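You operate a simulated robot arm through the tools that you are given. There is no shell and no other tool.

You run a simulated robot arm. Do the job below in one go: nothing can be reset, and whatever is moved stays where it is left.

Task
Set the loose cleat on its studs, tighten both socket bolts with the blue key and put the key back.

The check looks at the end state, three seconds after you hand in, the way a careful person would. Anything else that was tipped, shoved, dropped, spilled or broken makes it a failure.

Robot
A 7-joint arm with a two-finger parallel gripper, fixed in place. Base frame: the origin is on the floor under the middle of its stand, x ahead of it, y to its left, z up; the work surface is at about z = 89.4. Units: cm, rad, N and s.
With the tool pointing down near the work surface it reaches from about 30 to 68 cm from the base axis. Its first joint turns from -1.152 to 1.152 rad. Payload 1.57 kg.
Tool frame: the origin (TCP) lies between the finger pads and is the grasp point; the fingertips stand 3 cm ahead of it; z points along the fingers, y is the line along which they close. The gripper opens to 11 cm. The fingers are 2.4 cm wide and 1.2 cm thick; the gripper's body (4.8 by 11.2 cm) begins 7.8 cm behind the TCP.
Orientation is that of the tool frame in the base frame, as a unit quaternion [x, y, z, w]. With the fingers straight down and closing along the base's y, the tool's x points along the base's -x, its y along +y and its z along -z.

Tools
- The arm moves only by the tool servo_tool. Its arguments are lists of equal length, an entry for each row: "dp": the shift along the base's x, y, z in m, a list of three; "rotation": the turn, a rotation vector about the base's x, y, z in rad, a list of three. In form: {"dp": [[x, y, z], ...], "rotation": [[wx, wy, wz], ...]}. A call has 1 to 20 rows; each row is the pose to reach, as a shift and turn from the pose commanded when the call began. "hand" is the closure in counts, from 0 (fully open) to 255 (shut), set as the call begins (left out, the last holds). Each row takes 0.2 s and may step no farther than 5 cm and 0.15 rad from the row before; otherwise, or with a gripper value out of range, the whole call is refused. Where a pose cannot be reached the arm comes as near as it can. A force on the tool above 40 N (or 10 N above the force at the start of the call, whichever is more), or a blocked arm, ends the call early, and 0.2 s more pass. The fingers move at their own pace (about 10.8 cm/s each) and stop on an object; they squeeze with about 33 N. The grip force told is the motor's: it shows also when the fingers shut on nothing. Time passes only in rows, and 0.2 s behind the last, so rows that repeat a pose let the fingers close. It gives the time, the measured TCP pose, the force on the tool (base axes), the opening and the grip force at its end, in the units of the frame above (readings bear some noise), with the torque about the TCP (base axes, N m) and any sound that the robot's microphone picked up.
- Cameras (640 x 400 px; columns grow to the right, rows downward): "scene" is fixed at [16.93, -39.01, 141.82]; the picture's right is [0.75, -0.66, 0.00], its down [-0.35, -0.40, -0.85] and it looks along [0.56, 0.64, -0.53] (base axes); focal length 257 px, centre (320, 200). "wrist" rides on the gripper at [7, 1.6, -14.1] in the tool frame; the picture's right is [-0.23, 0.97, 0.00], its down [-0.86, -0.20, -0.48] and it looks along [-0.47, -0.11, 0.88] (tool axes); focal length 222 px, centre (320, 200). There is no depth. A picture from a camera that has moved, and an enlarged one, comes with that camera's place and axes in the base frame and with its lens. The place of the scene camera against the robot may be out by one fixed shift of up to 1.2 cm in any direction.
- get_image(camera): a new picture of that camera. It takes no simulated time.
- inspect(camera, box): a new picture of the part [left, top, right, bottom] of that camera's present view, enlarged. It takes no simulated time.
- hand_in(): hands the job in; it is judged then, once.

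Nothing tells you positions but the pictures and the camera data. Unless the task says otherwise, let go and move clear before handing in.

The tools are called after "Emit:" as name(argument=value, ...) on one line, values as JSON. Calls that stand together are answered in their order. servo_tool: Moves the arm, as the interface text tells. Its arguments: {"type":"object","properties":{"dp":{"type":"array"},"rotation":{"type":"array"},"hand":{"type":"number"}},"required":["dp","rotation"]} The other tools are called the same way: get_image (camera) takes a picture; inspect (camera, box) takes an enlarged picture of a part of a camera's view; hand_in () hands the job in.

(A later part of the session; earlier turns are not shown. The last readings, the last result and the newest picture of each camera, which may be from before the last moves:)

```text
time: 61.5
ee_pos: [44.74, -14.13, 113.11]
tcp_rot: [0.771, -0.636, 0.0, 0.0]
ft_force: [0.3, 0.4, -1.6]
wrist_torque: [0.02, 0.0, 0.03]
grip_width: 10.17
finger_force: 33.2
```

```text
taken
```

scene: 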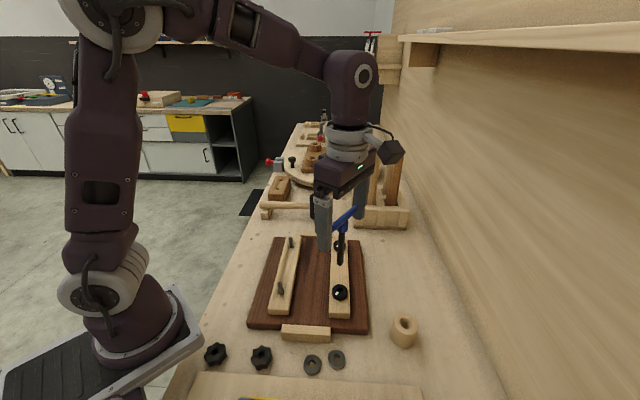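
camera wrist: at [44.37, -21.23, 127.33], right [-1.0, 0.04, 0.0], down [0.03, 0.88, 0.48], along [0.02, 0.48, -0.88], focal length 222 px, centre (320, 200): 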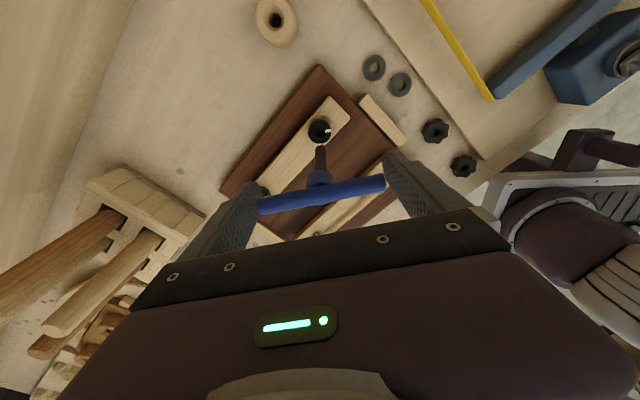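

The wrist reached that orientation. Now I'll look at the key tip and the socket together.

Emit:
inspect(camera="wrist", box=[280, 100, 360, 200])

Emit:
inspect(camera="scene", box=[300, 190, 380, 310])

```text
4.00 times, centred on (320, 150) of wrist
camera zoom: at [44.37, -21.23, 127.33], right [-1.0, 0.04, 0.0], down [0.03, 0.88, 0.48], along [0.02, 0.48, -0.88], focal length 888 px, centre (320, 400)
```

zoom: 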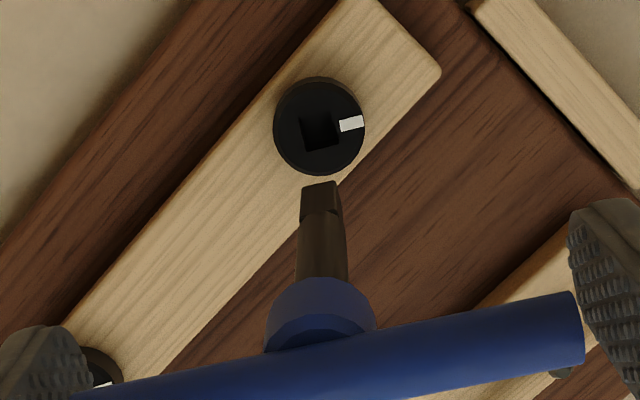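

```text
3.33 times, centred on (340, 250) of scene
camera zoom: at [16.93, -39.01, 141.82], right [0.75, -0.66, 0.0], down [-0.35, -0.4, -0.85], along [0.56, 0.64, -0.53], focal length 856 px, centre (253, 33)
```

zoom: 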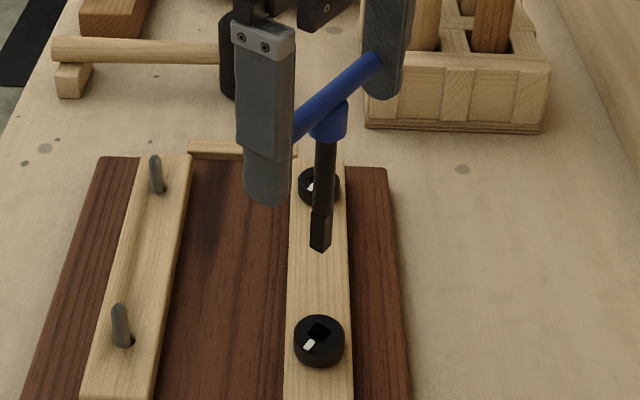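

The key hangs straight with its tip about 10.8 cm below the bar, so I should centre the tool on the socket. I'll shift (+0.06, -0.23) cm and lower until the tip is just above the bolt, then check.

Emit:
servo_tool(dp=[[0.0006, -0.0023, -0.01], [0.0006, -0.0023, -0.02], [0.0006, -0.0023, -0.03], [0.0006, -0.0023, -0.04], [0.0006, -0.0023, -0.05], [0.0006, -0.0023, -0.06], [0.0006, -0.0023, -0.06], [0.0006, -0.0023, -0.06]], rotation=[[0, 0, 0], [0, 0, 0], [0, 0, 0], [0, 0, 0], [0, 0, 0], [0, 0, 0], [0, 0, 0], [0, 0, 0]])

Emit:
inspect(camera="wrist", box=[280, 110, 360, 200])

Emit:
inspect(camera="scene", box=[300, 220, 380, 320])

```text
time: 63.3
ee_pos: [44.81, -14.23, 107.26]
tcp_rot: [0.771, -0.636, 0.0, -0.001]
ft_force: [0.1, 0.9, -0.6]
wrist_torque: [0.0, 0.01, -0.03]
grip_width: 10.18
finger_force: 33.0
```

```text
4.44 times, centred on (320, 155) of wrist
camera zoom: at [44.52, -21.4, 121.4], right [-1.0, 0.04, 0.0], down [0.03, 0.88, 0.48], along [0.02, 0.48, -0.88], focal length 987 px, centre (320, 400)
```

zoom: 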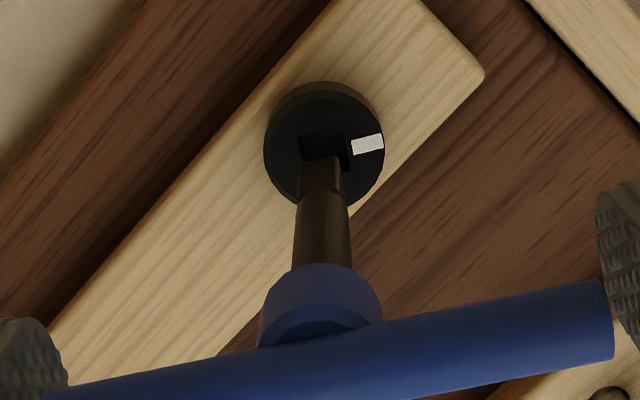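

```text
4.00 times, centred on (340, 270) of scene
camera zoom: at [16.93, -39.01, 141.82], right [0.75, -0.66, 0.0], down [-0.35, -0.4, -0.85], along [0.56, 0.64, -0.53], focal length 1027 px, centre (240, -80)
```

zoom: 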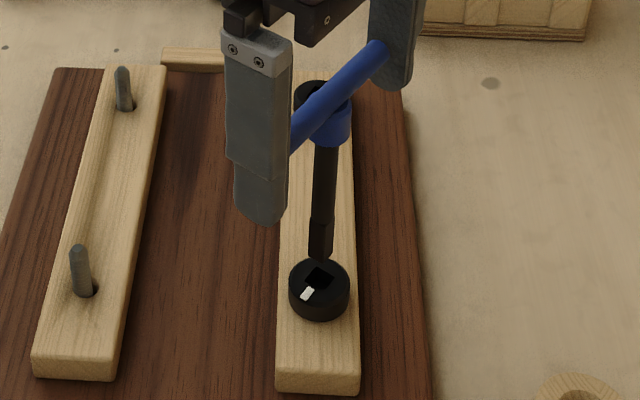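

Emit:
inspect(camera="wrist", box=[300, 125, 345, 160])

Emit:
inspect(camera="scene", box=[325, 255, 355, 305])

```text
11.43 times, centred on (322, 142) of wrist
camera zoom: at [44.52, -21.4, 121.4], right [-1.0, 0.04, 0.0], down [0.03, 0.88, 0.48], along [0.02, 0.48, -0.88], focal length 2538 px, centre (291, 857)
```

zoom: 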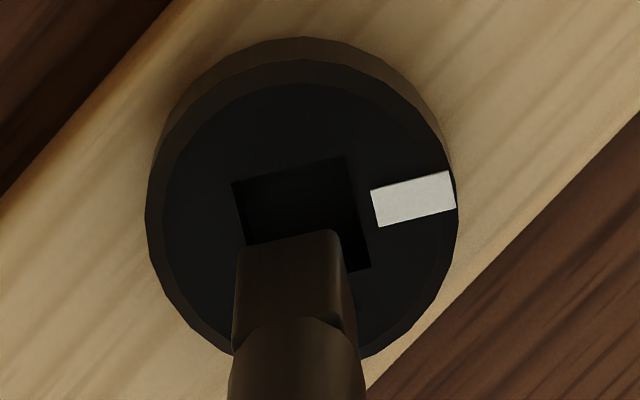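

```text
8.00 times, centred on (340, 280) of scene
camera zoom: at [16.93, -39.01, 141.82], right [0.75, -0.66, 0.0], down [-0.35, -0.4, -0.85], along [0.56, 0.64, -0.53], focal length 2054 px, centre (160, -440)
```

zoom: 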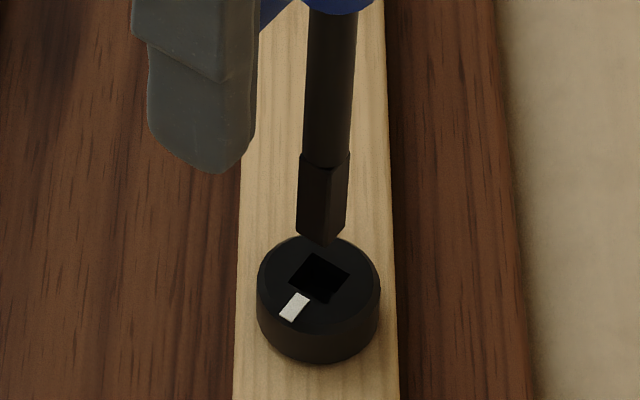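

The tip is right above the socket and turned to match it; the tool axis needs about (-0.05, -0.11) cm. I'll make that nudge while lowering 1 cm, and check again.

Emit:
servo_tool(dp=[[-0.0003, -0.0006, -0.003], [-0.0005, -0.0011, -0.006], [-0.0005, -0.0011, -0.009], [-0.0005, -0.0011, -0.009], [-0.0005, -0.0011, -0.009]], rotation=[[0, 0, 0], [0, 0, 0], [0, 0, 0], [0, 0, 0], [0, 0, 0]])

Emit:
inspect(camera="wrist", box=[300, 125, 345, 160])

Emit:
inspect(camera="scene", box=[325, 255, 355, 305])

```text
time: 64.5
ee_pos: [44.65, -14.41, 106.12]
tcp_rot: [0.771, -0.637, 0.0, -0.001]
ft_force: [-0.1, -0.2, -0.6]
wrist_torque: [0.02, -0.04, -0.01]
grip_width: 10.16
finger_force: 33.5
```

```text
11.43 times, centred on (322, 142) of wrist
camera zoom: at [44.35, -21.56, 120.38], right [-1.0, 0.04, 0.0], down [0.03, 0.88, 0.48], along [0.02, 0.48, -0.88], focal length 2538 px, centre (291, 857)
```

zoom: 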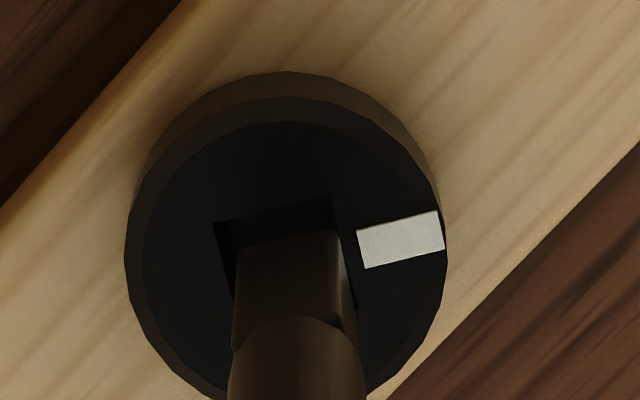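

```text
8.00 times, centred on (340, 280) of scene
camera zoom: at [16.93, -39.01, 141.82], right [0.75, -0.66, 0.0], down [-0.35, -0.4, -0.85], along [0.56, 0.64, -0.53], focal length 2054 px, centre (160, -440)
```

zoom: 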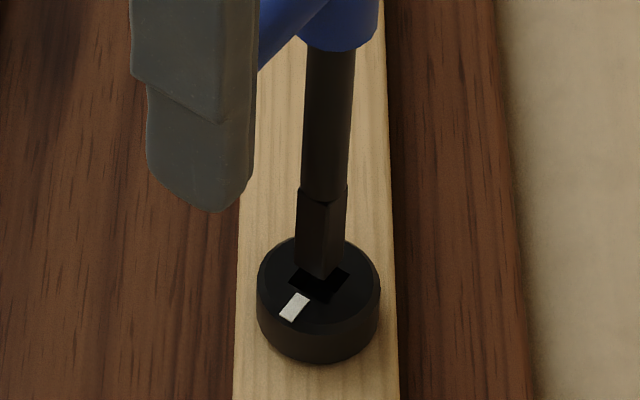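

The socket centre works out at (44.70, -14.33) from both views, so I need about (+0.07, +0.04) cm. I'll correct and ease down a little.

Emit:
servo_tool(dp=[[0.0007, 0.0004, 0], [0.0007, 0.0004, -0.002], [0.0007, 0.0004, -0.004], [0.0007, 0.0004, -0.005], [0.0007, 0.0004, -0.005]], rotation=[[0, 0, 0], [0, 0, 0], [0, 0, 0], [0, 0, 0], [0, 0, 0]])

Emit:
inspect(camera="wrist", box=[300, 125, 345, 160])

Emit:
inspect(camera="scene", box=[325, 255, 355, 305])

```text
time: 65.7
ee_pos: [44.77, -14.47, 105.79]
tcp_rot: [0.771, -0.637, 0.0, -0.002]
ft_force: [-0.2, 0.5, -1.3]
wrist_torque: [0.04, 0.01, -0.02]
grip_width: 10.17
finger_force: 33.4
```

```text
11.43 times, centred on (322, 142) of wrist
camera zoom: at [44.49, -21.58, 119.93], right [-1.0, 0.04, 0.0], down [0.03, 0.88, 0.48], along [0.02, 0.48, -0.88], focal length 2538 px, centre (291, 857)
```

zoom: 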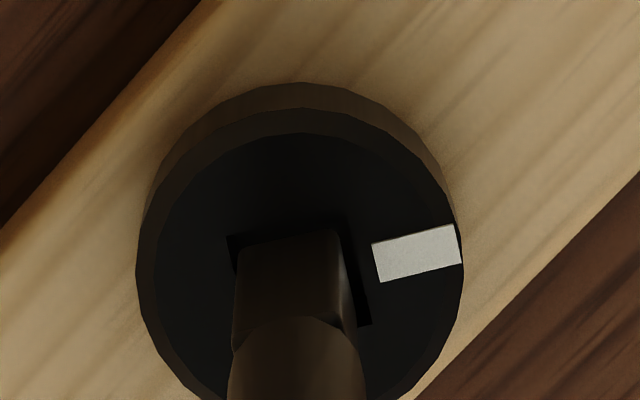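

```text
8.00 times, centred on (340, 280) of scene
camera zoom: at [16.93, -39.01, 141.82], right [0.75, -0.66, 0.0], down [-0.35, -0.4, -0.85], along [0.56, 0.64, -0.53], focal length 2054 px, centre (160, -440)
```

zoom: 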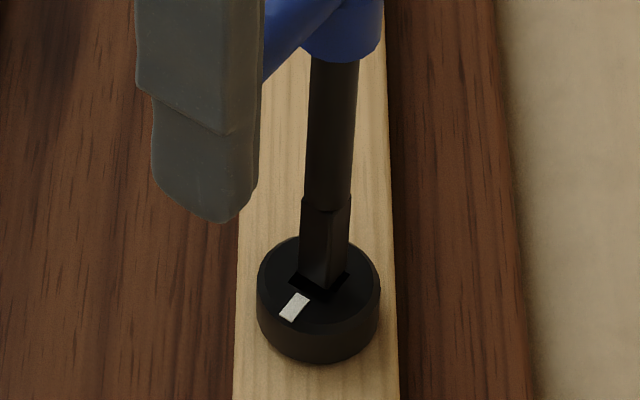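

Nearly centred; the remaining correction is about (-0.04, +0.09) cm. I'll apply it and ease down half a centimetre more, watching the force.

Emit:
servo_tool(dp=[[-0.0004, 0.0009, 0], [-0.0004, 0.0009, -0.002], [-0.0004, 0.0009, -0.004], [-0.0004, 0.0009, -0.006], [-0.0004, 0.0009, -0.006]], rotation=[[0, 0, 0], [0, 0, 0], [0, 0, 0], [0, 0, 0], [0, 0, 0]])

Emit:
inspect(camera="wrist", box=[300, 125, 345, 160])

Emit:
inspect(camera="scene", box=[325, 255, 355, 305])

```text
time: 66.9
ee_pos: [44.7, -14.52, 105.1]
tcp_rot: [0.771, -0.637, 0.0, -0.001]
ft_force: [1.3, 0.3, -0.8]
wrist_torque: [0.04, -0.11, 0.01]
grip_width: 10.16
finger_force: 33.6
```

```text
11.43 times, centred on (322, 142) of wrist
camera zoom: at [44.39, -21.55, 119.23], right [-1.0, 0.04, 0.0], down [0.03, 0.88, 0.48], along [0.02, 0.48, -0.88], focal length 2538 px, centre (291, 857)
```

zoom: 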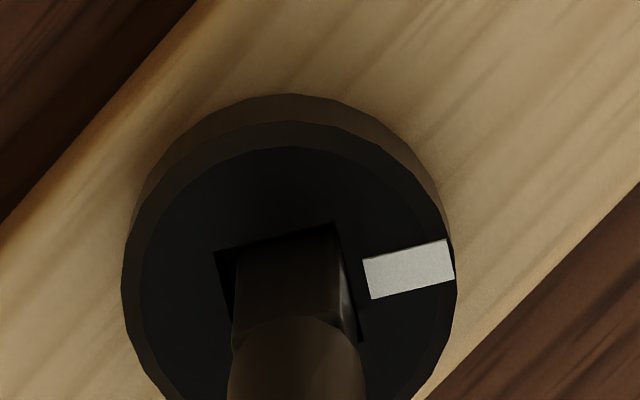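

```text
8.00 times, centred on (340, 280) of scene
camera zoom: at [16.93, -39.01, 141.82], right [0.75, -0.66, 0.0], down [-0.35, -0.4, -0.85], along [0.56, 0.64, -0.53], focal length 2054 px, centre (160, -440)
```

zoom: 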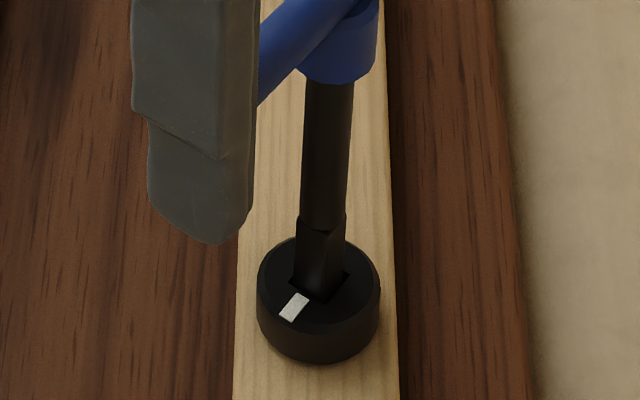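

The tip appears to be entering the socket, with only a slight side force. I'll keep lowering slowly.

Emit:
servo_tool(dp=[[0.0003, 0.0005, -0.002], [0.0003, 0.0005, -0.004], [0.0003, 0.0005, -0.006], [0.0003, 0.0005, -0.008], [0.0003, 0.0005, -0.008]], rotation=[[0, 0, 0], [0, 0, 0], [0, 0, 0], [0, 0, 0], [0, 0, 0]])

Emit:
inspect(camera="wrist", box=[300, 125, 345, 160])

Emit:
inspect(camera="scene", box=[325, 255, 355, 305])

```text
time: 68.1
ee_pos: [44.65, -14.29, 104.19]
tcp_rot: [0.771, -0.637, 0.0, -0.001]
ft_force: [1.2, -2.2, 0.0]
wrist_torque: [-0.3, -0.02, 0.03]
grip_width: 10.18
finger_force: 32.5
```

```text
11.43 times, centred on (322, 142) of wrist
camera zoom: at [44.47, -21.4, 118.39], right [-1.0, 0.04, 0.0], down [0.03, 0.88, 0.48], along [0.02, 0.48, -0.88], focal length 2538 px, centre (291, 857)
```

zoom: 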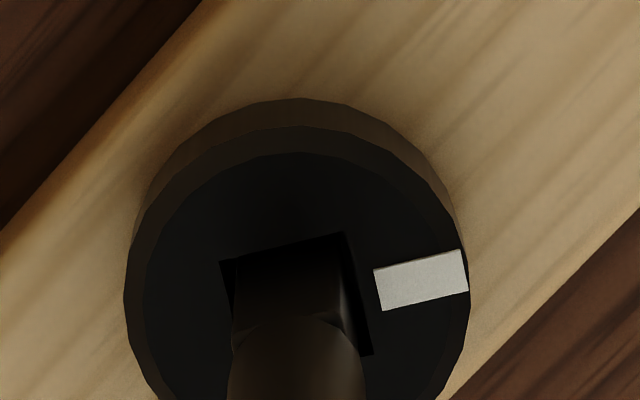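

```text
8.00 times, centred on (340, 280) of scene
camera zoom: at [16.93, -39.01, 141.82], right [0.75, -0.66, 0.0], down [-0.35, -0.4, -0.85], along [0.56, 0.64, -0.53], focal length 2054 px, centre (160, -440)
```

zoom: 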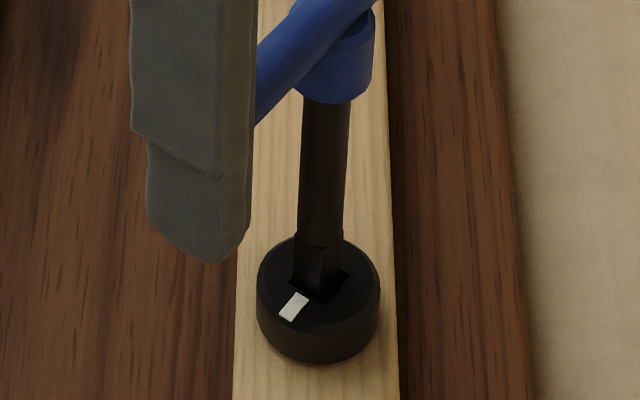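

The tip is clearly in the socket. I'll ease it deeper with a tiny correction (-0.08 cm in y) to relieve the side force.

Emit:
servo_tool(dp=[[0, -0.0004, -0.002], [0, -0.0008, -0.004], [0, -0.0008, -0.006], [0, -0.0008, -0.006]], rotation=[[0, 0, 0], [0, 0, 0], [0, 0, 0], [0, 0, 0]])

Emit:
inspect(camera="wrist", box=[300, 125, 345, 160])

Emit:
inspect(camera="scene", box=[325, 255, 355, 305])

```text
time: 69.1
ee_pos: [44.66, -14.37, 103.73]
tcp_rot: [0.772, -0.636, 0.0, -0.001]
ft_force: [0.2, -3.3, 16.3]
wrist_torque: [-0.29, 0.07, 0.0]
grip_width: 10.16
finger_force: 32.9
```

```text
11.43 times, centred on (322, 142) of wrist
camera zoom: at [44.42, -21.48, 117.9], right [-1.0, 0.04, 0.0], down [0.03, 0.88, 0.48], along [0.02, 0.48, -0.88], focal length 2538 px, centre (291, 857)
```

zoom: 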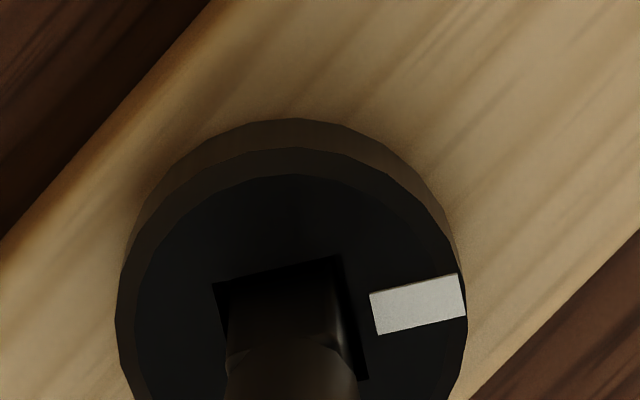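

```text
8.00 times, centred on (340, 280) of scene
camera zoom: at [16.9, -39.01, 141.83], right [0.75, -0.66, 0.0], down [-0.35, -0.4, -0.85], along [0.56, 0.64, -0.53], focal length 2054 px, centre (160, -440)
```

zoom: 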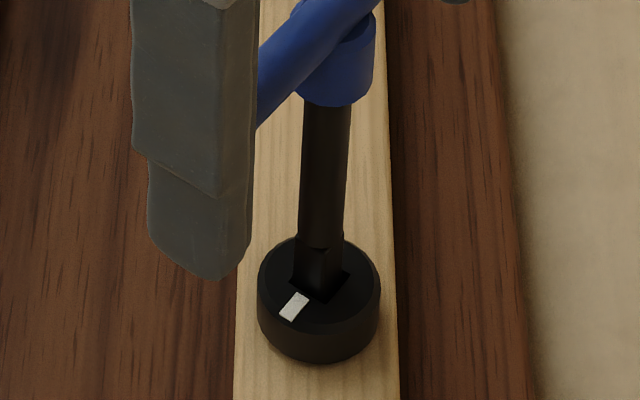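

The key has bottomed in the socket (16 N upward). I'll lift by 1.5 mm to unload it, then begin turning clockwise a little and watch the torque and the mark.

Emit:
servo_tool(dp=[[0, 0, 0.001], [0, 0, 0.0015], [0, 0, 0.0015]], rotation=[[0, 0, 0], [0, 0, 0], [0, 0, 0]])

Emit:
servo_tool(dp=[[0, 0, 0], [0, 0, 0], [0, 0, 0], [0, 0, 0], [0, 0, 0]], rotation=[[0, 0, -0.08], [0, 0, -0.16], [0, 0, -0.24], [0, 0, -0.32], [0, 0, -0.32]])

Emit:
inspect(camera="wrist", box=[290, 115, 360, 175])

Emit:
inspect(camera="scene", box=[320, 230, 370, 310])

```text
time: 69.9
ee_pos: [44.69, -14.25, 103.96]
tcp_rot: [0.771, -0.636, 0.0, -0.002]
ft_force: [-0.2, -5.2, -2.0]
wrist_torque: [-0.53, 0.02, -0.02]
grip_width: 10.15
finger_force: 32.9
```

```text
time: 71.1
ee_pos: [44.81, -14.35, 103.87]
tcp_rot: [-0.659, 0.752, 0.0, 0.001]
ft_force: [-9.4, -4.5, 0.2]
wrist_torque: [-0.52, 0.84, 0.06]
grip_width: 10.18
finger_force: 32.6
```

```text
6.67 times, centred on (325, 145) of wrist
camera zoom: at [42.22, -21.02, 118.03], right [-0.94, 0.35, 0.0], down [0.31, 0.82, 0.48], along [0.17, 0.45, -0.88], focal length 1481 px, centre (287, 567)
```

zoom: 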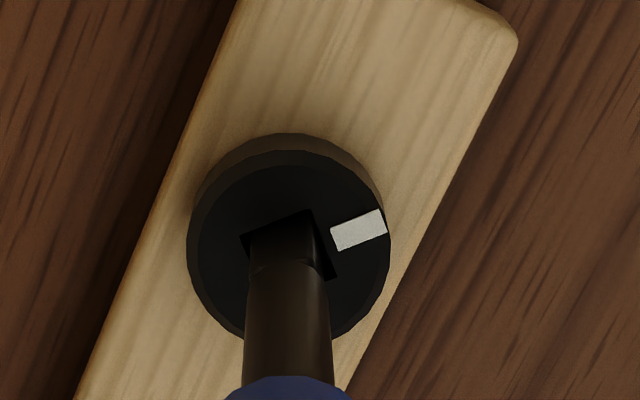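

```text
5.00 times, centred on (345, 270) of scene
camera zoom: at [16.91, -39.02, 141.82], right [0.75, -0.66, 0.0], down [-0.35, -0.4, -0.85], along [0.56, 0.64, -0.53], focal length 1284 px, centre (195, -150)
```

zoom: 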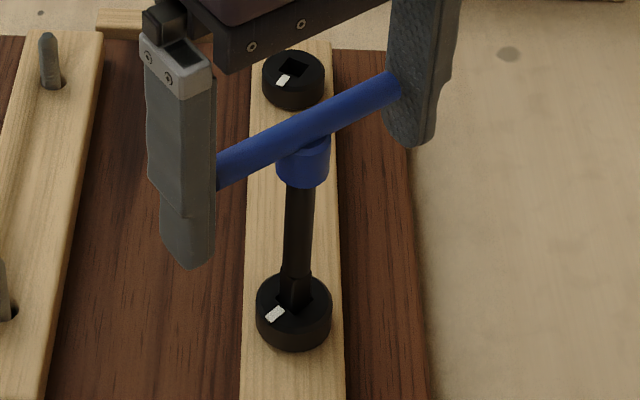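

The mark turned with the key by about 13°, so it drives. There's a side force of about 10 N towards (-x, -y) at the tip, so I'll shift the tool (-0.1, -0.06) cm to relieve it and continue turning.

Emit:
servo_tool(dp=[[-0.0005, -0.0003, 0], [-0.001, -0.0006, 0], [-0.001, -0.0006, 0]], rotation=[[0, 0, 0], [0, 0, 0], [0, 0, 0]])

Emit:
servo_tool(dp=[[0, 0, 0], [0, 0, 0], [0, 0, 0], [0, 0, 0], [0, 0, 0]], rotation=[[0, 0, -0.08], [0, 0, -0.16], [0, 0, -0.24], [0, 0, -0.32], [0, 0, -0.32]])

Emit:
inspect(camera="wrist", box=[290, 115, 360, 175])

```text
time: 71.9
ee_pos: [44.81, -14.44, 103.87]
tcp_rot: [-0.66, 0.751, -0.001, 0.003]
ft_force: [-3.3, 2.7, -1.4]
wrist_torque: [0.24, 0.35, 0.01]
grip_width: 10.14
finger_force: 32.4
```

```text
time: 73.1
ee_pos: [44.76, -14.34, 103.95]
tcp_rot: [-0.531, 0.847, -0.001, 0.002]
ft_force: [1.8, 6.1, 1.8]
wrist_torque: [0.71, -0.17, 0.04]
grip_width: 10.19
finger_force: 33.1
```

```text
6.67 times, centred on (325, 145) of wrist
camera zoom: at [40.14, -19.93, 118.06], right [-0.78, 0.63, 0.0], down [0.55, 0.68, 0.48], along [0.3, 0.37, -0.88], focal length 1481 px, centre (287, 567)
```

zoom: 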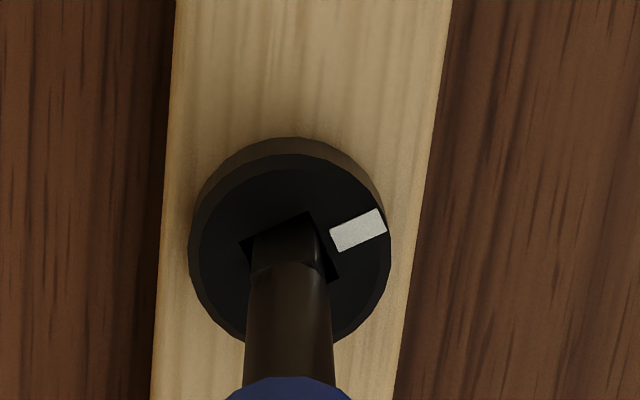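

The bolt turns along with the key and the turning torque is still nearly zero. I'll continue clockwise in bigger portions, watching for the torque to rise.

Emit:
servo_tool(dp=[[0, 0.0004, 0], [0, 0.0004, 0], [0, 0.0004, 0], [0, 0.0004, 0], [0, 0.0004, 0], [0, 0.0004, 0], [0, 0.0004, 0]], rotation=[[0, 0, -0.1], [0, 0, -0.2], [0, 0, -0.3], [0, 0, -0.4], [0, 0, -0.5], [0, 0, -0.6], [0, 0, -0.6]])

Emit:
inspect(camera="wrist", box=[290, 115, 360, 175])

```text
time: 74.7
ee_pos: [44.7, -14.49, 103.94]
tcp_rot: [-0.257, 0.966, 0.0, 0.001]
ft_force: [1.0, -0.6, -3.5]
wrist_torque: [-0.04, -0.09, 0.04]
grip_width: 10.16
finger_force: 32.5
```

```text
6.67 times, centred on (325, 145) of wrist
camera zoom: at [37.74, -16.36, 118.07], right [-0.29, 0.96, 0.0], down [0.84, 0.25, 0.48], along [0.46, 0.14, -0.88], focal length 1481 px, centre (287, 567)
```

zoom: 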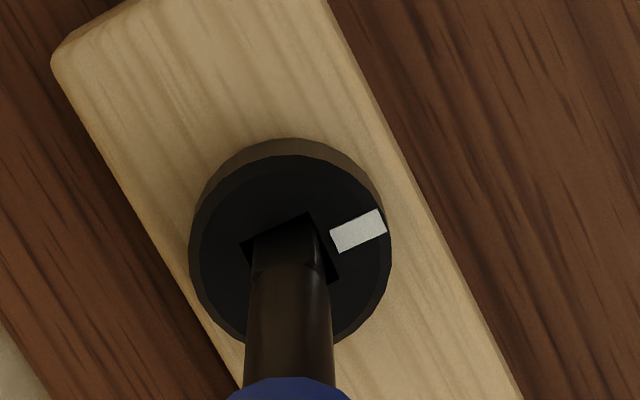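

The bolt keeps following (now about 71° of tool turn) with little torque. Continuing.

Emit:
servo_tool(dp=[[0, 0, 0], [0, 0, 0], [0, 0, 0], [0, 0, 0], [0, 0, 0], [0, 0, 0], [0, 0, 0]], rotation=[[0, 0, -0.1], [0, 0, -0.2], [0, 0, -0.3], [0, 0, -0.4], [0, 0, -0.5], [0, 0, -0.6], [0, 0, -0.6]])

Emit:
inspect(camera="wrist", box=[290, 115, 360, 175])

```text
time: 76.3
ee_pos: [44.79, -14.52, 103.95]
tcp_rot: [0.04, 0.999, -0.001, 0.002]
ft_force: [-7.3, 6.2, -5.9]
wrist_torque: [0.66, 0.72, 0.04]
grip_width: 10.15
finger_force: 33.4
```

```text
6.67 times, centred on (325, 145) of wrist
camera zoom: at [37.88, -12.16, 118.07], right [0.3, 0.95, 0.0], down [0.84, -0.27, 0.48], along [0.46, -0.15, -0.88], focal length 1481 px, centre (287, 567)
```

zoom: 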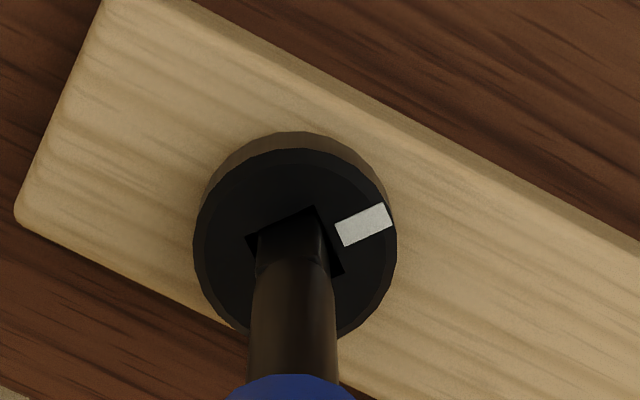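

Still turning freely; the tool feels a slight downward pull as the bolt screws in, plus about 9 N sideways. I'll trim the position a little and continue.

Emit:
servo_tool(dp=[[-0.0004, 0.0005, -0.0005], [-0.0004, 0.0006, -0.0005], [-0.0004, 0.0007, -0.0008], [-0.0003, 0.0008, -0.0008], [-0.0003, 0.0008, -0.001], [-0.0002, 0.0009, -0.001], [-0.0002, 0.0009, -0.001]], rotation=[[0, 0, -0.1], [0, 0, -0.2], [0, 0, -0.3], [0, 0, -0.4], [0, 0, -0.5], [0, 0, -0.6], [0, 0, -0.6]])

Emit:
inspect(camera="wrist", box=[290, 115, 360, 175])

Emit:
inspect(camera="scene", box=[310, 220, 370, 320])

```text
time: 77.9
ee_pos: [44.64, -14.41, 103.82]
tcp_rot: [0.334, 0.943, -0.002, 0.001]
ft_force: [1.6, -5.5, 4.5]
wrist_torque: [-0.7, -0.13, 0.07]
grip_width: 10.17
finger_force: 33.2
```

```text
6.67 times, centred on (325, 145) of wrist
camera zoom: at [40.29, -8.59, 117.99], right [0.79, 0.61, 0.0], down [0.54, -0.69, 0.48], along [0.3, -0.38, -0.88], focal length 1481 px, centre (287, 567)
```

zoom: 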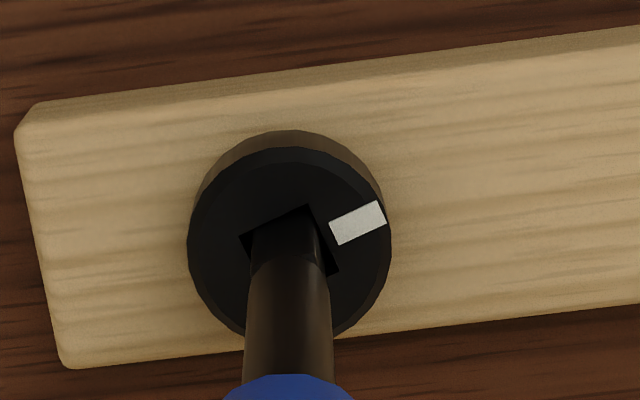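

```text
4.00 times, centred on (340, 270) of scene
camera zoom: at [16.92, -39.02, 141.82], right [0.75, -0.66, 0.0], down [-0.35, -0.4, -0.85], along [0.56, 0.64, -0.53], focal length 1027 px, centre (240, -80)
```

zoom: 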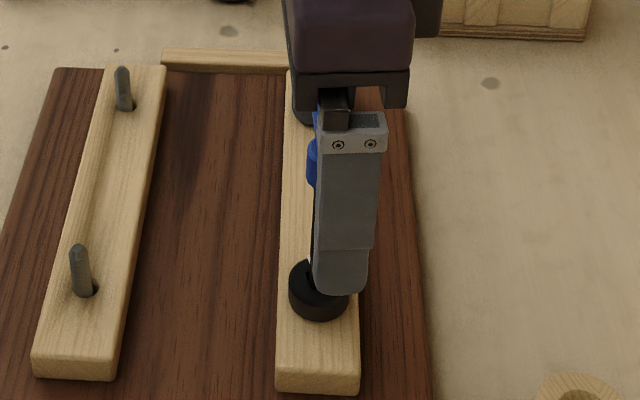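

The bolt has turned about 130° and the torque is only just beginning to grow (0.07 N·m). I'll continue clockwise.

Emit:
servo_tool(dp=[[0, -0.0005, 0], [0.0001, -0.0005, 0], [0.0002, -0.0006, 0], [0.0003, -0.0006, 0], [0.0004, -0.0006, 0], [0.0005, -0.0006, 0], [0.0005, -0.0006, 0]], rotation=[[0, 0, -0.1], [0, 0, -0.2], [0, 0, -0.3], [0, 0, -0.4], [0, 0, -0.5], [0, 0, -0.6], [0, 0, -0.6]])

Emit:
inspect(camera="wrist", box=[290, 115, 360, 175])

```text
time: 79.5
ee_pos: [44.72, -14.25, 103.91]
tcp_rot: [0.597, 0.802, -0.002, -0.001]
ft_force: [0.7, 1.8, -2.1]
wrist_torque: [0.17, 0.17, 0.71]
grip_width: 10.06
finger_force: 33.1
```

```text
6.67 times, centred on (325, 145) of wrist
camera zoom: at [44.32, -7.1, 117.98], right [1.0, 0.06, 0.0], down [0.06, -0.88, 0.48], along [0.03, -0.48, -0.88], focal length 1481 px, centre (287, 567)
```

zoom: 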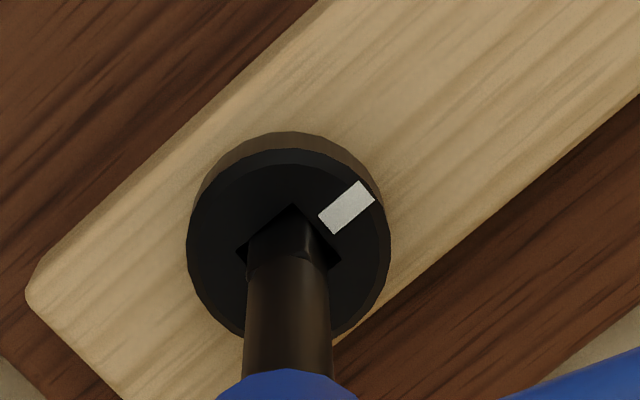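

The torque jumped to 0.71 N·m and the mark, now at about 44°, has stopped following: the bolt is seating. I'll press a bit further to make sure it's firmly tight.

Emit:
servo_tool(dp=[[0, 0, 0], [0, 0, 0], [0, 0, 0], [0, 0, 0]], rotation=[[0, 0, -0.04], [0, 0, -0.08], [0, 0, -0.12], [0, 0, -0.12]])

Emit:
inspect(camera="wrist", box=[290, 115, 360, 175])

Emit:
get_image(camera="wrist")

```text
time: 80.5
ee_pos: [44.74, -14.5, 103.89]
tcp_rot: [0.644, 0.765, -0.002, 0.001]
ft_force: [0.7, -4.4, 9.9]
wrist_torque: [-0.46, -0.03, 0.02]
grip_width: 1.2
finger_force: 28.9
```

```text
6.67 times, centred on (325, 145) of wrist
camera zoom: at [45.17, -7.2, 117.92], right [1.0, -0.06, 0.0], down [-0.05, -0.87, 0.48], along [-0.03, -0.48, -0.88], focal length 1481 px, centre (287, 567)
```

zoom: 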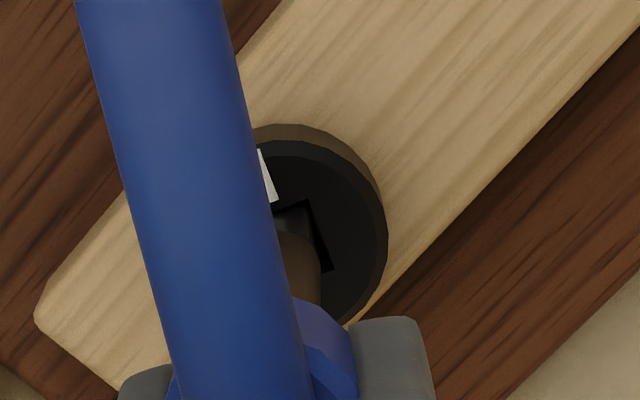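

```text
taken
camera wrist: at [45.17, -7.2, 117.92], right [1.0, -0.06, 0.0], down [-0.05, -0.87, 0.48], along [-0.03, -0.48, -0.88], focal length 222 px, centre (320, 200)
```

wrist: 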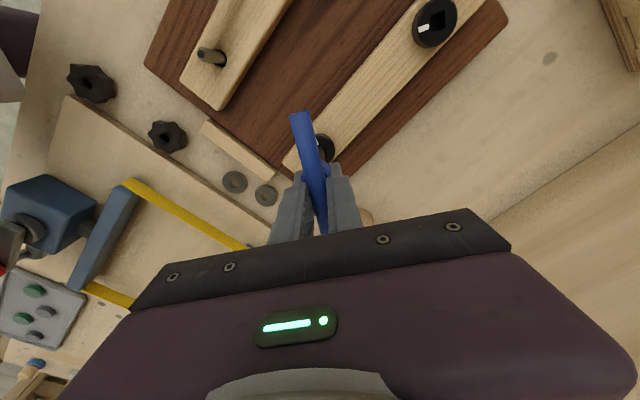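

The bar slipped out of the end grip under the torque: the fingers snapped onto the bar's middle (1.2 cm), and the bolt was dragged back about 60°. The key is still in the socket and now held crosswise, so I'll look carefully before continuing.

Emit:
inspect(camera="scene", box=[300, 210, 390, 320])

Emit:
inspect(camera="wrist", box=[260, 100, 380, 250])

Emit:
get_image(camera="scene")

```text
3.64 times, centred on (345, 265) of scene
camera zoom: at [16.91, -39.02, 141.82], right [0.75, -0.66, 0.0], down [-0.35, -0.4, -0.85], along [0.56, 0.64, -0.53], focal length 934 px, centre (229, -36)
```

zoom: 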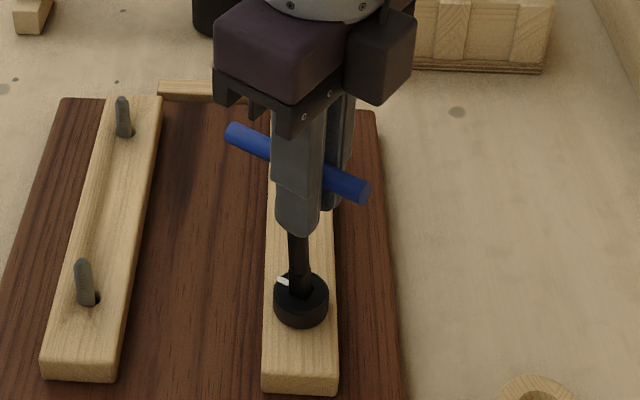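

```text
2.67 times, centred on (320, 175) of wrist
camera zoom: at [45.17, -7.2, 117.92], right [1.0, -0.06, 0.0], down [-0.05, -0.87, 0.48], along [-0.03, -0.48, -0.88], focal length 592 px, centre (320, 267)
```

zoom: 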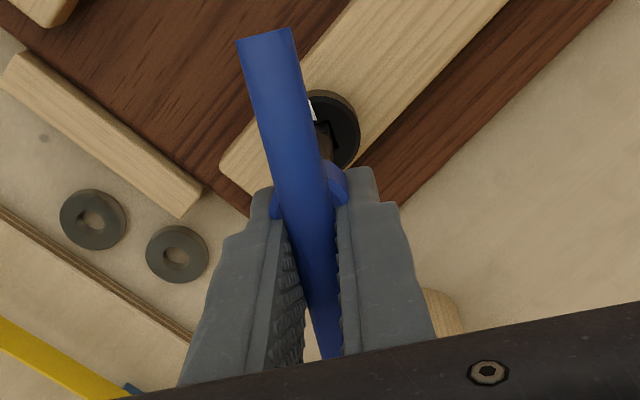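

```text
taken
```

scene: 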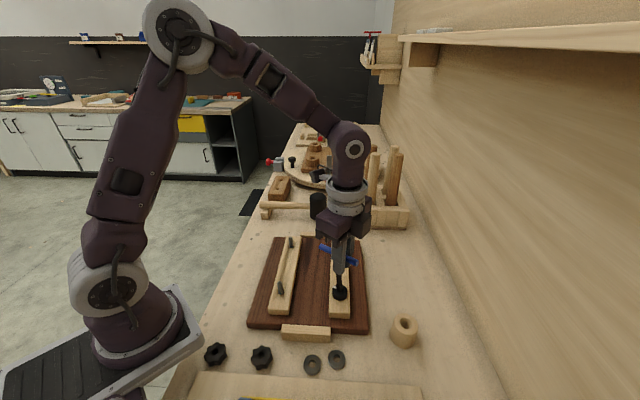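

The key is upright in the socket and clamped crosswise at the middle of its bar, which is a better grip for twisting. I'll turn clockwise from here in small portions, watching torque and grip width.

Emit:
servo_tool(dp=[[0, -0.0003, 0.0005], [0, -0.0005, 0.001], [0, -0.0005, 0.001], [0, -0.0005, 0.001], [0, -0.0005, 0.001]], rotation=[[0, 0, -0.05], [0, 0, -0.12], [0, 0, -0.2], [0, 0, -0.28], [0, 0, -0.28]])

Emit:
inspect(camera="wrist", box=[260, 100, 380, 250])

Emit:
inspect(camera="scene", box=[320, 255, 360, 305])

```text
time: 81.7
ee_pos: [44.78, -14.38, 103.84]
tcp_rot: [0.745, 0.667, -0.002, 0.0]
ft_force: [-0.4, -6.9, -3.0]
wrist_torque: [-0.78, 0.09, 0.05]
grip_width: 1.23
finger_force: 29.3
```

```text
2.67 times, centred on (320, 175) of wrist
camera zoom: at [47.15, -7.55, 118.01], right [0.94, -0.33, 0.0], down [-0.29, -0.83, 0.48], along [-0.16, -0.45, -0.88], focal length 592 px, centre (320, 267)
```

zoom: 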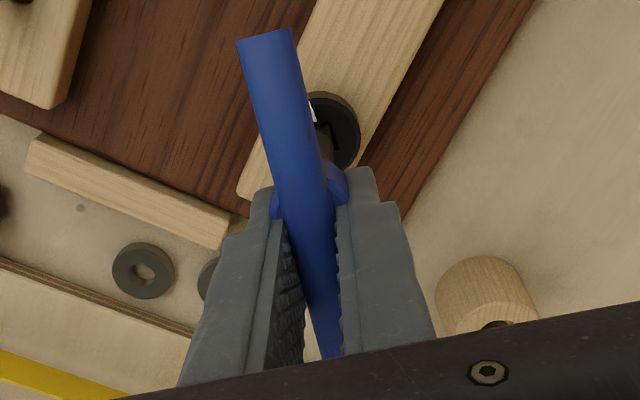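

```text
8.00 times, centred on (340, 280) of scene
camera zoom: at [16.93, -39.03, 141.82], right [0.75, -0.66, 0.0], down [-0.35, -0.4, -0.85], along [0.56, 0.64, -0.53], focal length 2054 px, centre (160, -440)
```

zoom: 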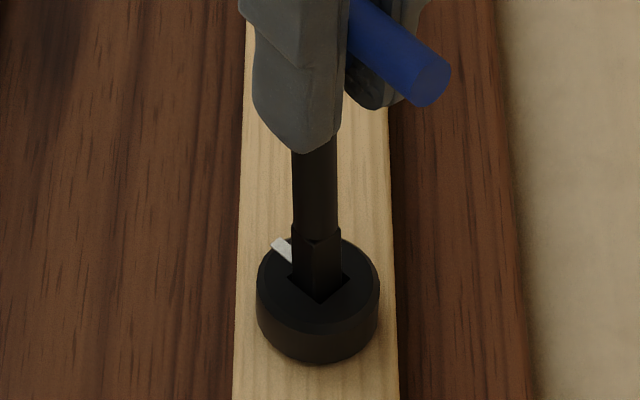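

The mark moved from about 107° to 90°, so this grip drives the bolt. I'll continue clockwise.

Emit:
servo_tool(dp=[[0, -0.0005, 0], [0, -0.0008, 0], [0, -0.0008, 0], [0, -0.0008, 0], [0, -0.0008, 0], [0, -0.0008, 0]], rotation=[[0, 0, -0.08], [0, 0, -0.16], [0, 0, -0.24], [0, 0, -0.32], [0, 0, -0.4], [0, 0, -0.4]])

Emit:
inspect(camera="wrist", box=[260, 100, 380, 250])

Emit:
inspect(camera="scene", box=[320, 255, 360, 305])

```text
time: 83.1
ee_pos: [44.72, -14.46, 103.78]
tcp_rot: [0.863, 0.506, -0.002, 0.001]
ft_force: [-0.1, 2.0, 4.7]
wrist_torque: [0.35, 0.03, 0.06]
grip_width: 1.21
finger_force: 29.5
```

```text
2.67 times, centred on (320, 175) of wrist
camera zoom: at [49.62, -9.06, 117.97], right [0.74, -0.67, 0.0], down [-0.59, -0.65, 0.48], along [-0.32, -0.35, -0.88], focal length 592 px, centre (320, 267)
```

zoom: 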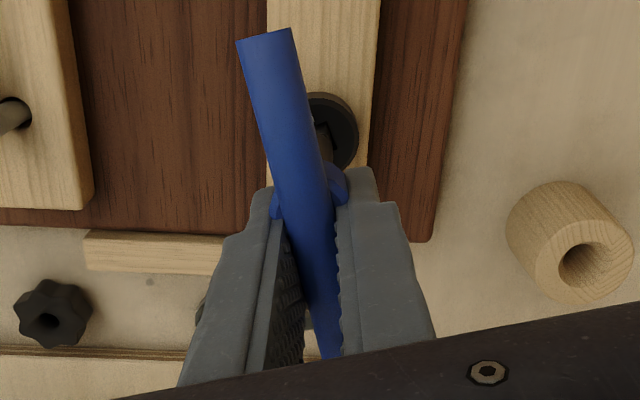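

```text
8.00 times, centred on (340, 280) of scene
camera zoom: at [16.92, -39.0, 141.83], right [0.75, -0.66, 0.0], down [-0.35, -0.4, -0.85], along [0.56, 0.64, -0.53], focal length 2054 px, centre (160, -440)
```

zoom: 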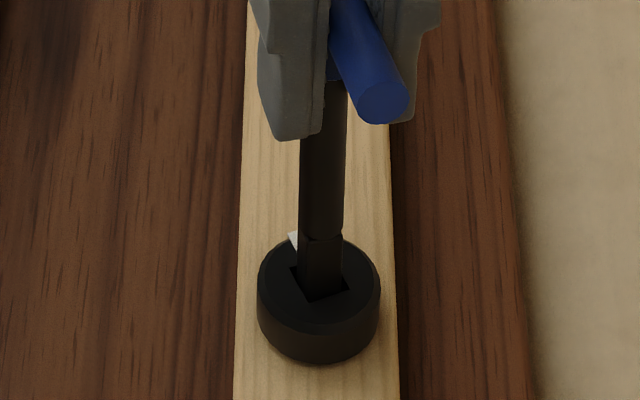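

Turning on smoothly (mark at about 67°). About 23° remain to the stop, so I'll continue with smaller steps.

Emit:
servo_tool(dp=[[0, 0, 0], [0, 0, 0], [0, 0, 0], [0, 0, 0], [0, 0, 0], [0, 0, 0]], rotation=[[0, 0, -0.08], [0, 0, -0.16], [0, 0, -0.23], [0, 0, -0.3], [0, 0, -0.36], [0, 0, -0.36]])

Emit:
inspect(camera="wrist", box=[260, 100, 380, 250])

Emit:
inspect(camera="scene", box=[320, 255, 360, 305])

```text
time: 84.5
ee_pos: [44.59, -14.42, 103.72]
tcp_rot: [0.939, 0.343, -0.002, -0.002]
ft_force: [1.9, 6.4, 5.9]
wrist_torque: [0.75, -0.29, 0.06]
grip_width: 1.2
finger_force: 29.3
```

```text
2.67 times, centred on (320, 175) of wrist
camera zoom: at [51.12, -11.17, 118.0], right [0.46, -0.89, 0.0], down [-0.78, -0.4, 0.48], along [-0.43, -0.22, -0.88], focal length 592 px, centre (320, 267)
```

zoom: 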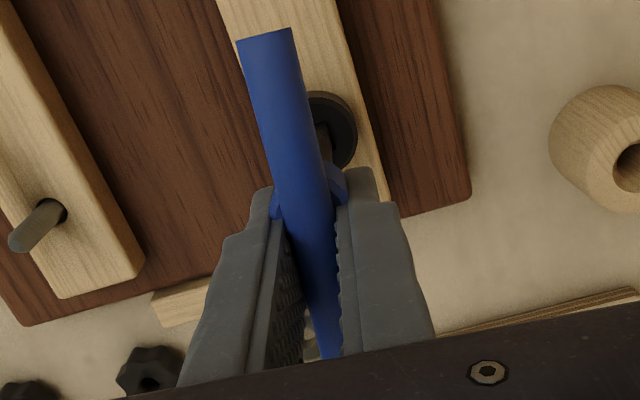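

```text
8.00 times, centred on (340, 280) of scene
camera zoom: at [16.93, -38.99, 141.83], right [0.75, -0.66, 0.0], down [-0.35, -0.4, -0.85], along [0.56, 0.64, -0.53], focal length 2054 px, centre (160, -440)
```

zoom: 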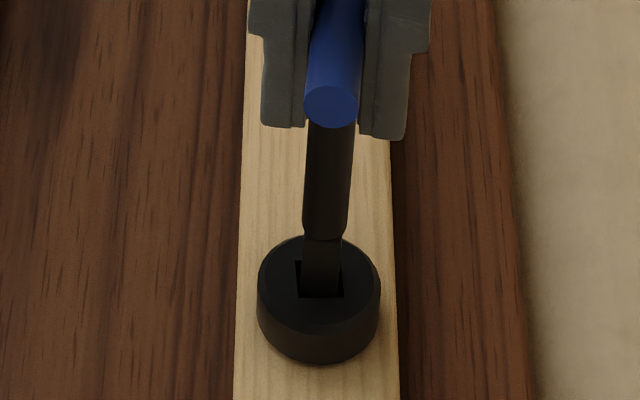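

Now about θ=-140° and the torque is still low; the stop should be close. I'll advance in small steps.

Emit:
servo_tool(dp=[[0, 0.0004, 0], [0, 0.0004, 0], [0, 0.0004, 0], [0, 0.0004, 0]], rotation=[[0, 0, -0.04], [0, 0, -0.08], [0, 0, -0.12], [0, 0, -0.12]])

Emit:
servo_tool(dp=[[0, 0, 0], [0, 0, 0], [0, 0, 0]], rotation=[[0, 0, -0.04], [0, 0, -0.08], [0, 0, -0.08]])

Emit:
inspect(camera="wrist", box=[260, 100, 380, 250])

Emit:
inspect(camera="scene", box=[320, 255, 360, 305])

```text
time: 85.5
ee_pos: [44.79, -14.5, 103.74]
tcp_rot: [0.958, 0.288, -0.001, 0.0]
ft_force: [-1.7, 3.2, 0.5]
wrist_torque: [0.46, 0.04, 0.24]
grip_width: 1.22
finger_force: 29.3
```

```text
time: 86.3
ee_pos: [44.79, -14.49, 103.82]
tcp_rot: [0.969, 0.249, -0.002, 0.0]
ft_force: [-6.4, 2.8, -11.9]
wrist_torque: [0.49, 0.2, 0.62]
grip_width: 1.24
finger_force: 29.5
```

```text
2.67 times, centred on (320, 175) of wrist
camera zoom: at [51.67, -12.54, 117.99], right [0.27, -0.96, 0.0], down [-0.84, -0.24, 0.48], along [-0.47, -0.13, -0.88], focal length 592 px, centre (320, 267)
```

zoom: 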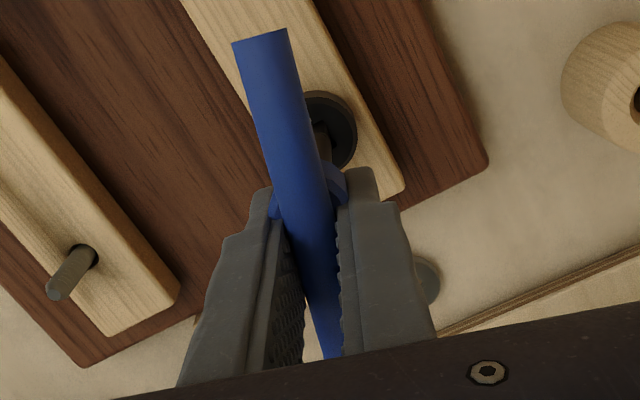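

```text
8.00 times, centred on (340, 280) of scene
camera zoom: at [16.93, -39.0, 141.83], right [0.75, -0.66, 0.0], down [-0.35, -0.4, -0.85], along [0.56, 0.64, -0.53], focal length 2054 px, centre (160, -440)
```

zoom: 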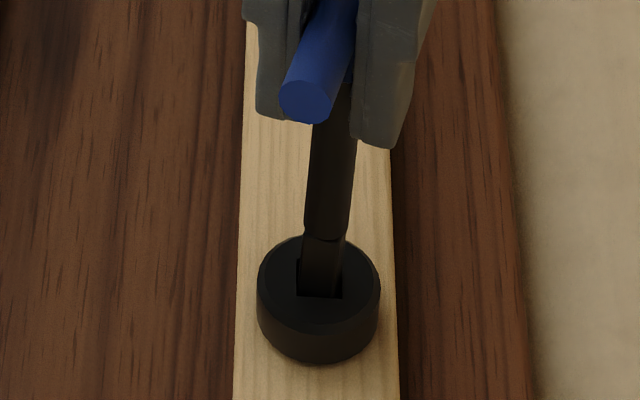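

The torque is climbing (0.62 N·m) and the grip holds at 1.24 cm. I'll press a little further to seat it firmly.

Emit:
servo_tool(dp=[[0, 0, 0], [0, 0, 0], [0, 0, 0]], rotation=[[0, 0, -0.04], [0, 0, -0.08], [0, 0, -0.08]])

Emit:
inspect(camera="wrist", box=[260, 100, 380, 250])

Emit:
inspect(camera="scene", box=[320, 255, 360, 305])

```text
time: 87.1
ee_pos: [44.81, -14.47, 103.87]
tcp_rot: [0.978, 0.21, -0.002, -0.002]
ft_force: [-9.7, 2.2, -13.6]
wrist_torque: [0.27, 0.45, 0.74]
grip_width: 1.39
finger_force: 30.9
```

```text
2.67 times, centred on (320, 175) of wrist
camera zoom: at [51.88, -13.15, 118.04], right [0.19, -0.98, 0.0], down [-0.86, -0.17, 0.48], along [-0.47, -0.09, -0.88], focal length 592 px, centre (320, 267)
```

zoom: 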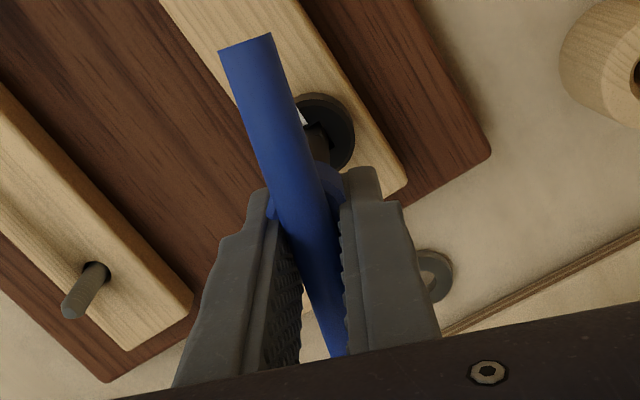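

```text
8.00 times, centred on (340, 280) of scene
camera zoom: at [16.92, -39.01, 141.82], right [0.75, -0.66, 0.0], down [-0.35, -0.4, -0.85], along [0.56, 0.64, -0.53], focal length 2054 px, centre (160, -440)
```

zoom: 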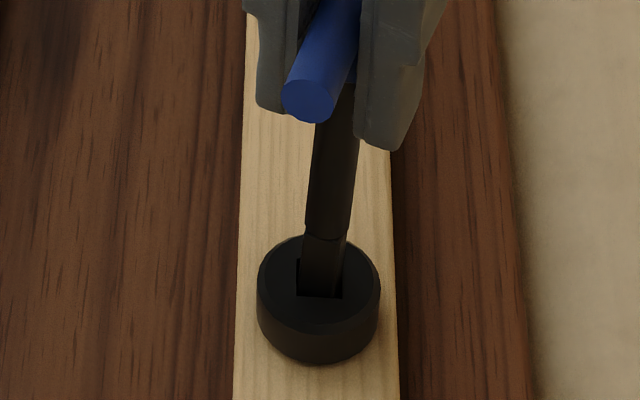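

The bolt no longer turns: torque holds at 0.74 N·m while the bar just starts to twist in the grip, so bolt 1 is tight. I'll back the tool off slightly to unload the twist, then lift the key out.

Emit:
servo_tool(dp=[[0, 0, -0.0005], [0, 0, -0.001], [0, 0, -0.001], [0, 0, -0.001]], rotation=[[0, 0, 0.05], [0, 0, 0.1], [0, 0, 0.15], [0, 0, 0.15]])

Emit:
inspect(camera="wrist", box=[260, 100, 380, 250])

```text
time: 88.1
ee_pos: [44.82, -14.43, 103.7]
tcp_rot: [0.959, 0.284, -0.001, 0.0]
ft_force: [-4.1, 3.1, 20.9]
wrist_torque: [0.45, 0.22, 0.29]
grip_width: 1.2
finger_force: 29.8
```

```text
2.67 times, centred on (320, 175) of wrist
camera zoom: at [51.58, -11.93, 117.94], right [0.34, -0.94, 0.0], down [-0.83, -0.3, 0.48], along [-0.45, -0.16, -0.88], focal length 592 px, centre (320, 267)
```

zoom: 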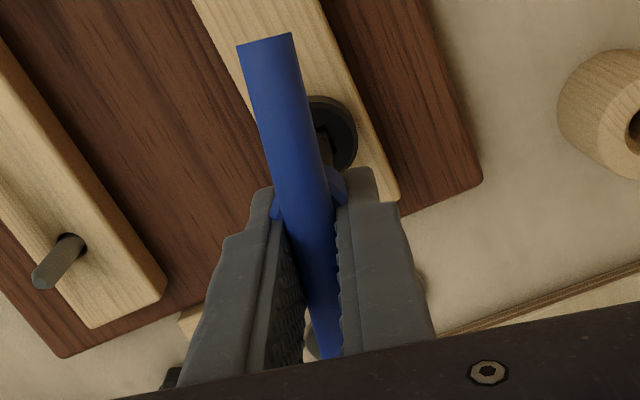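

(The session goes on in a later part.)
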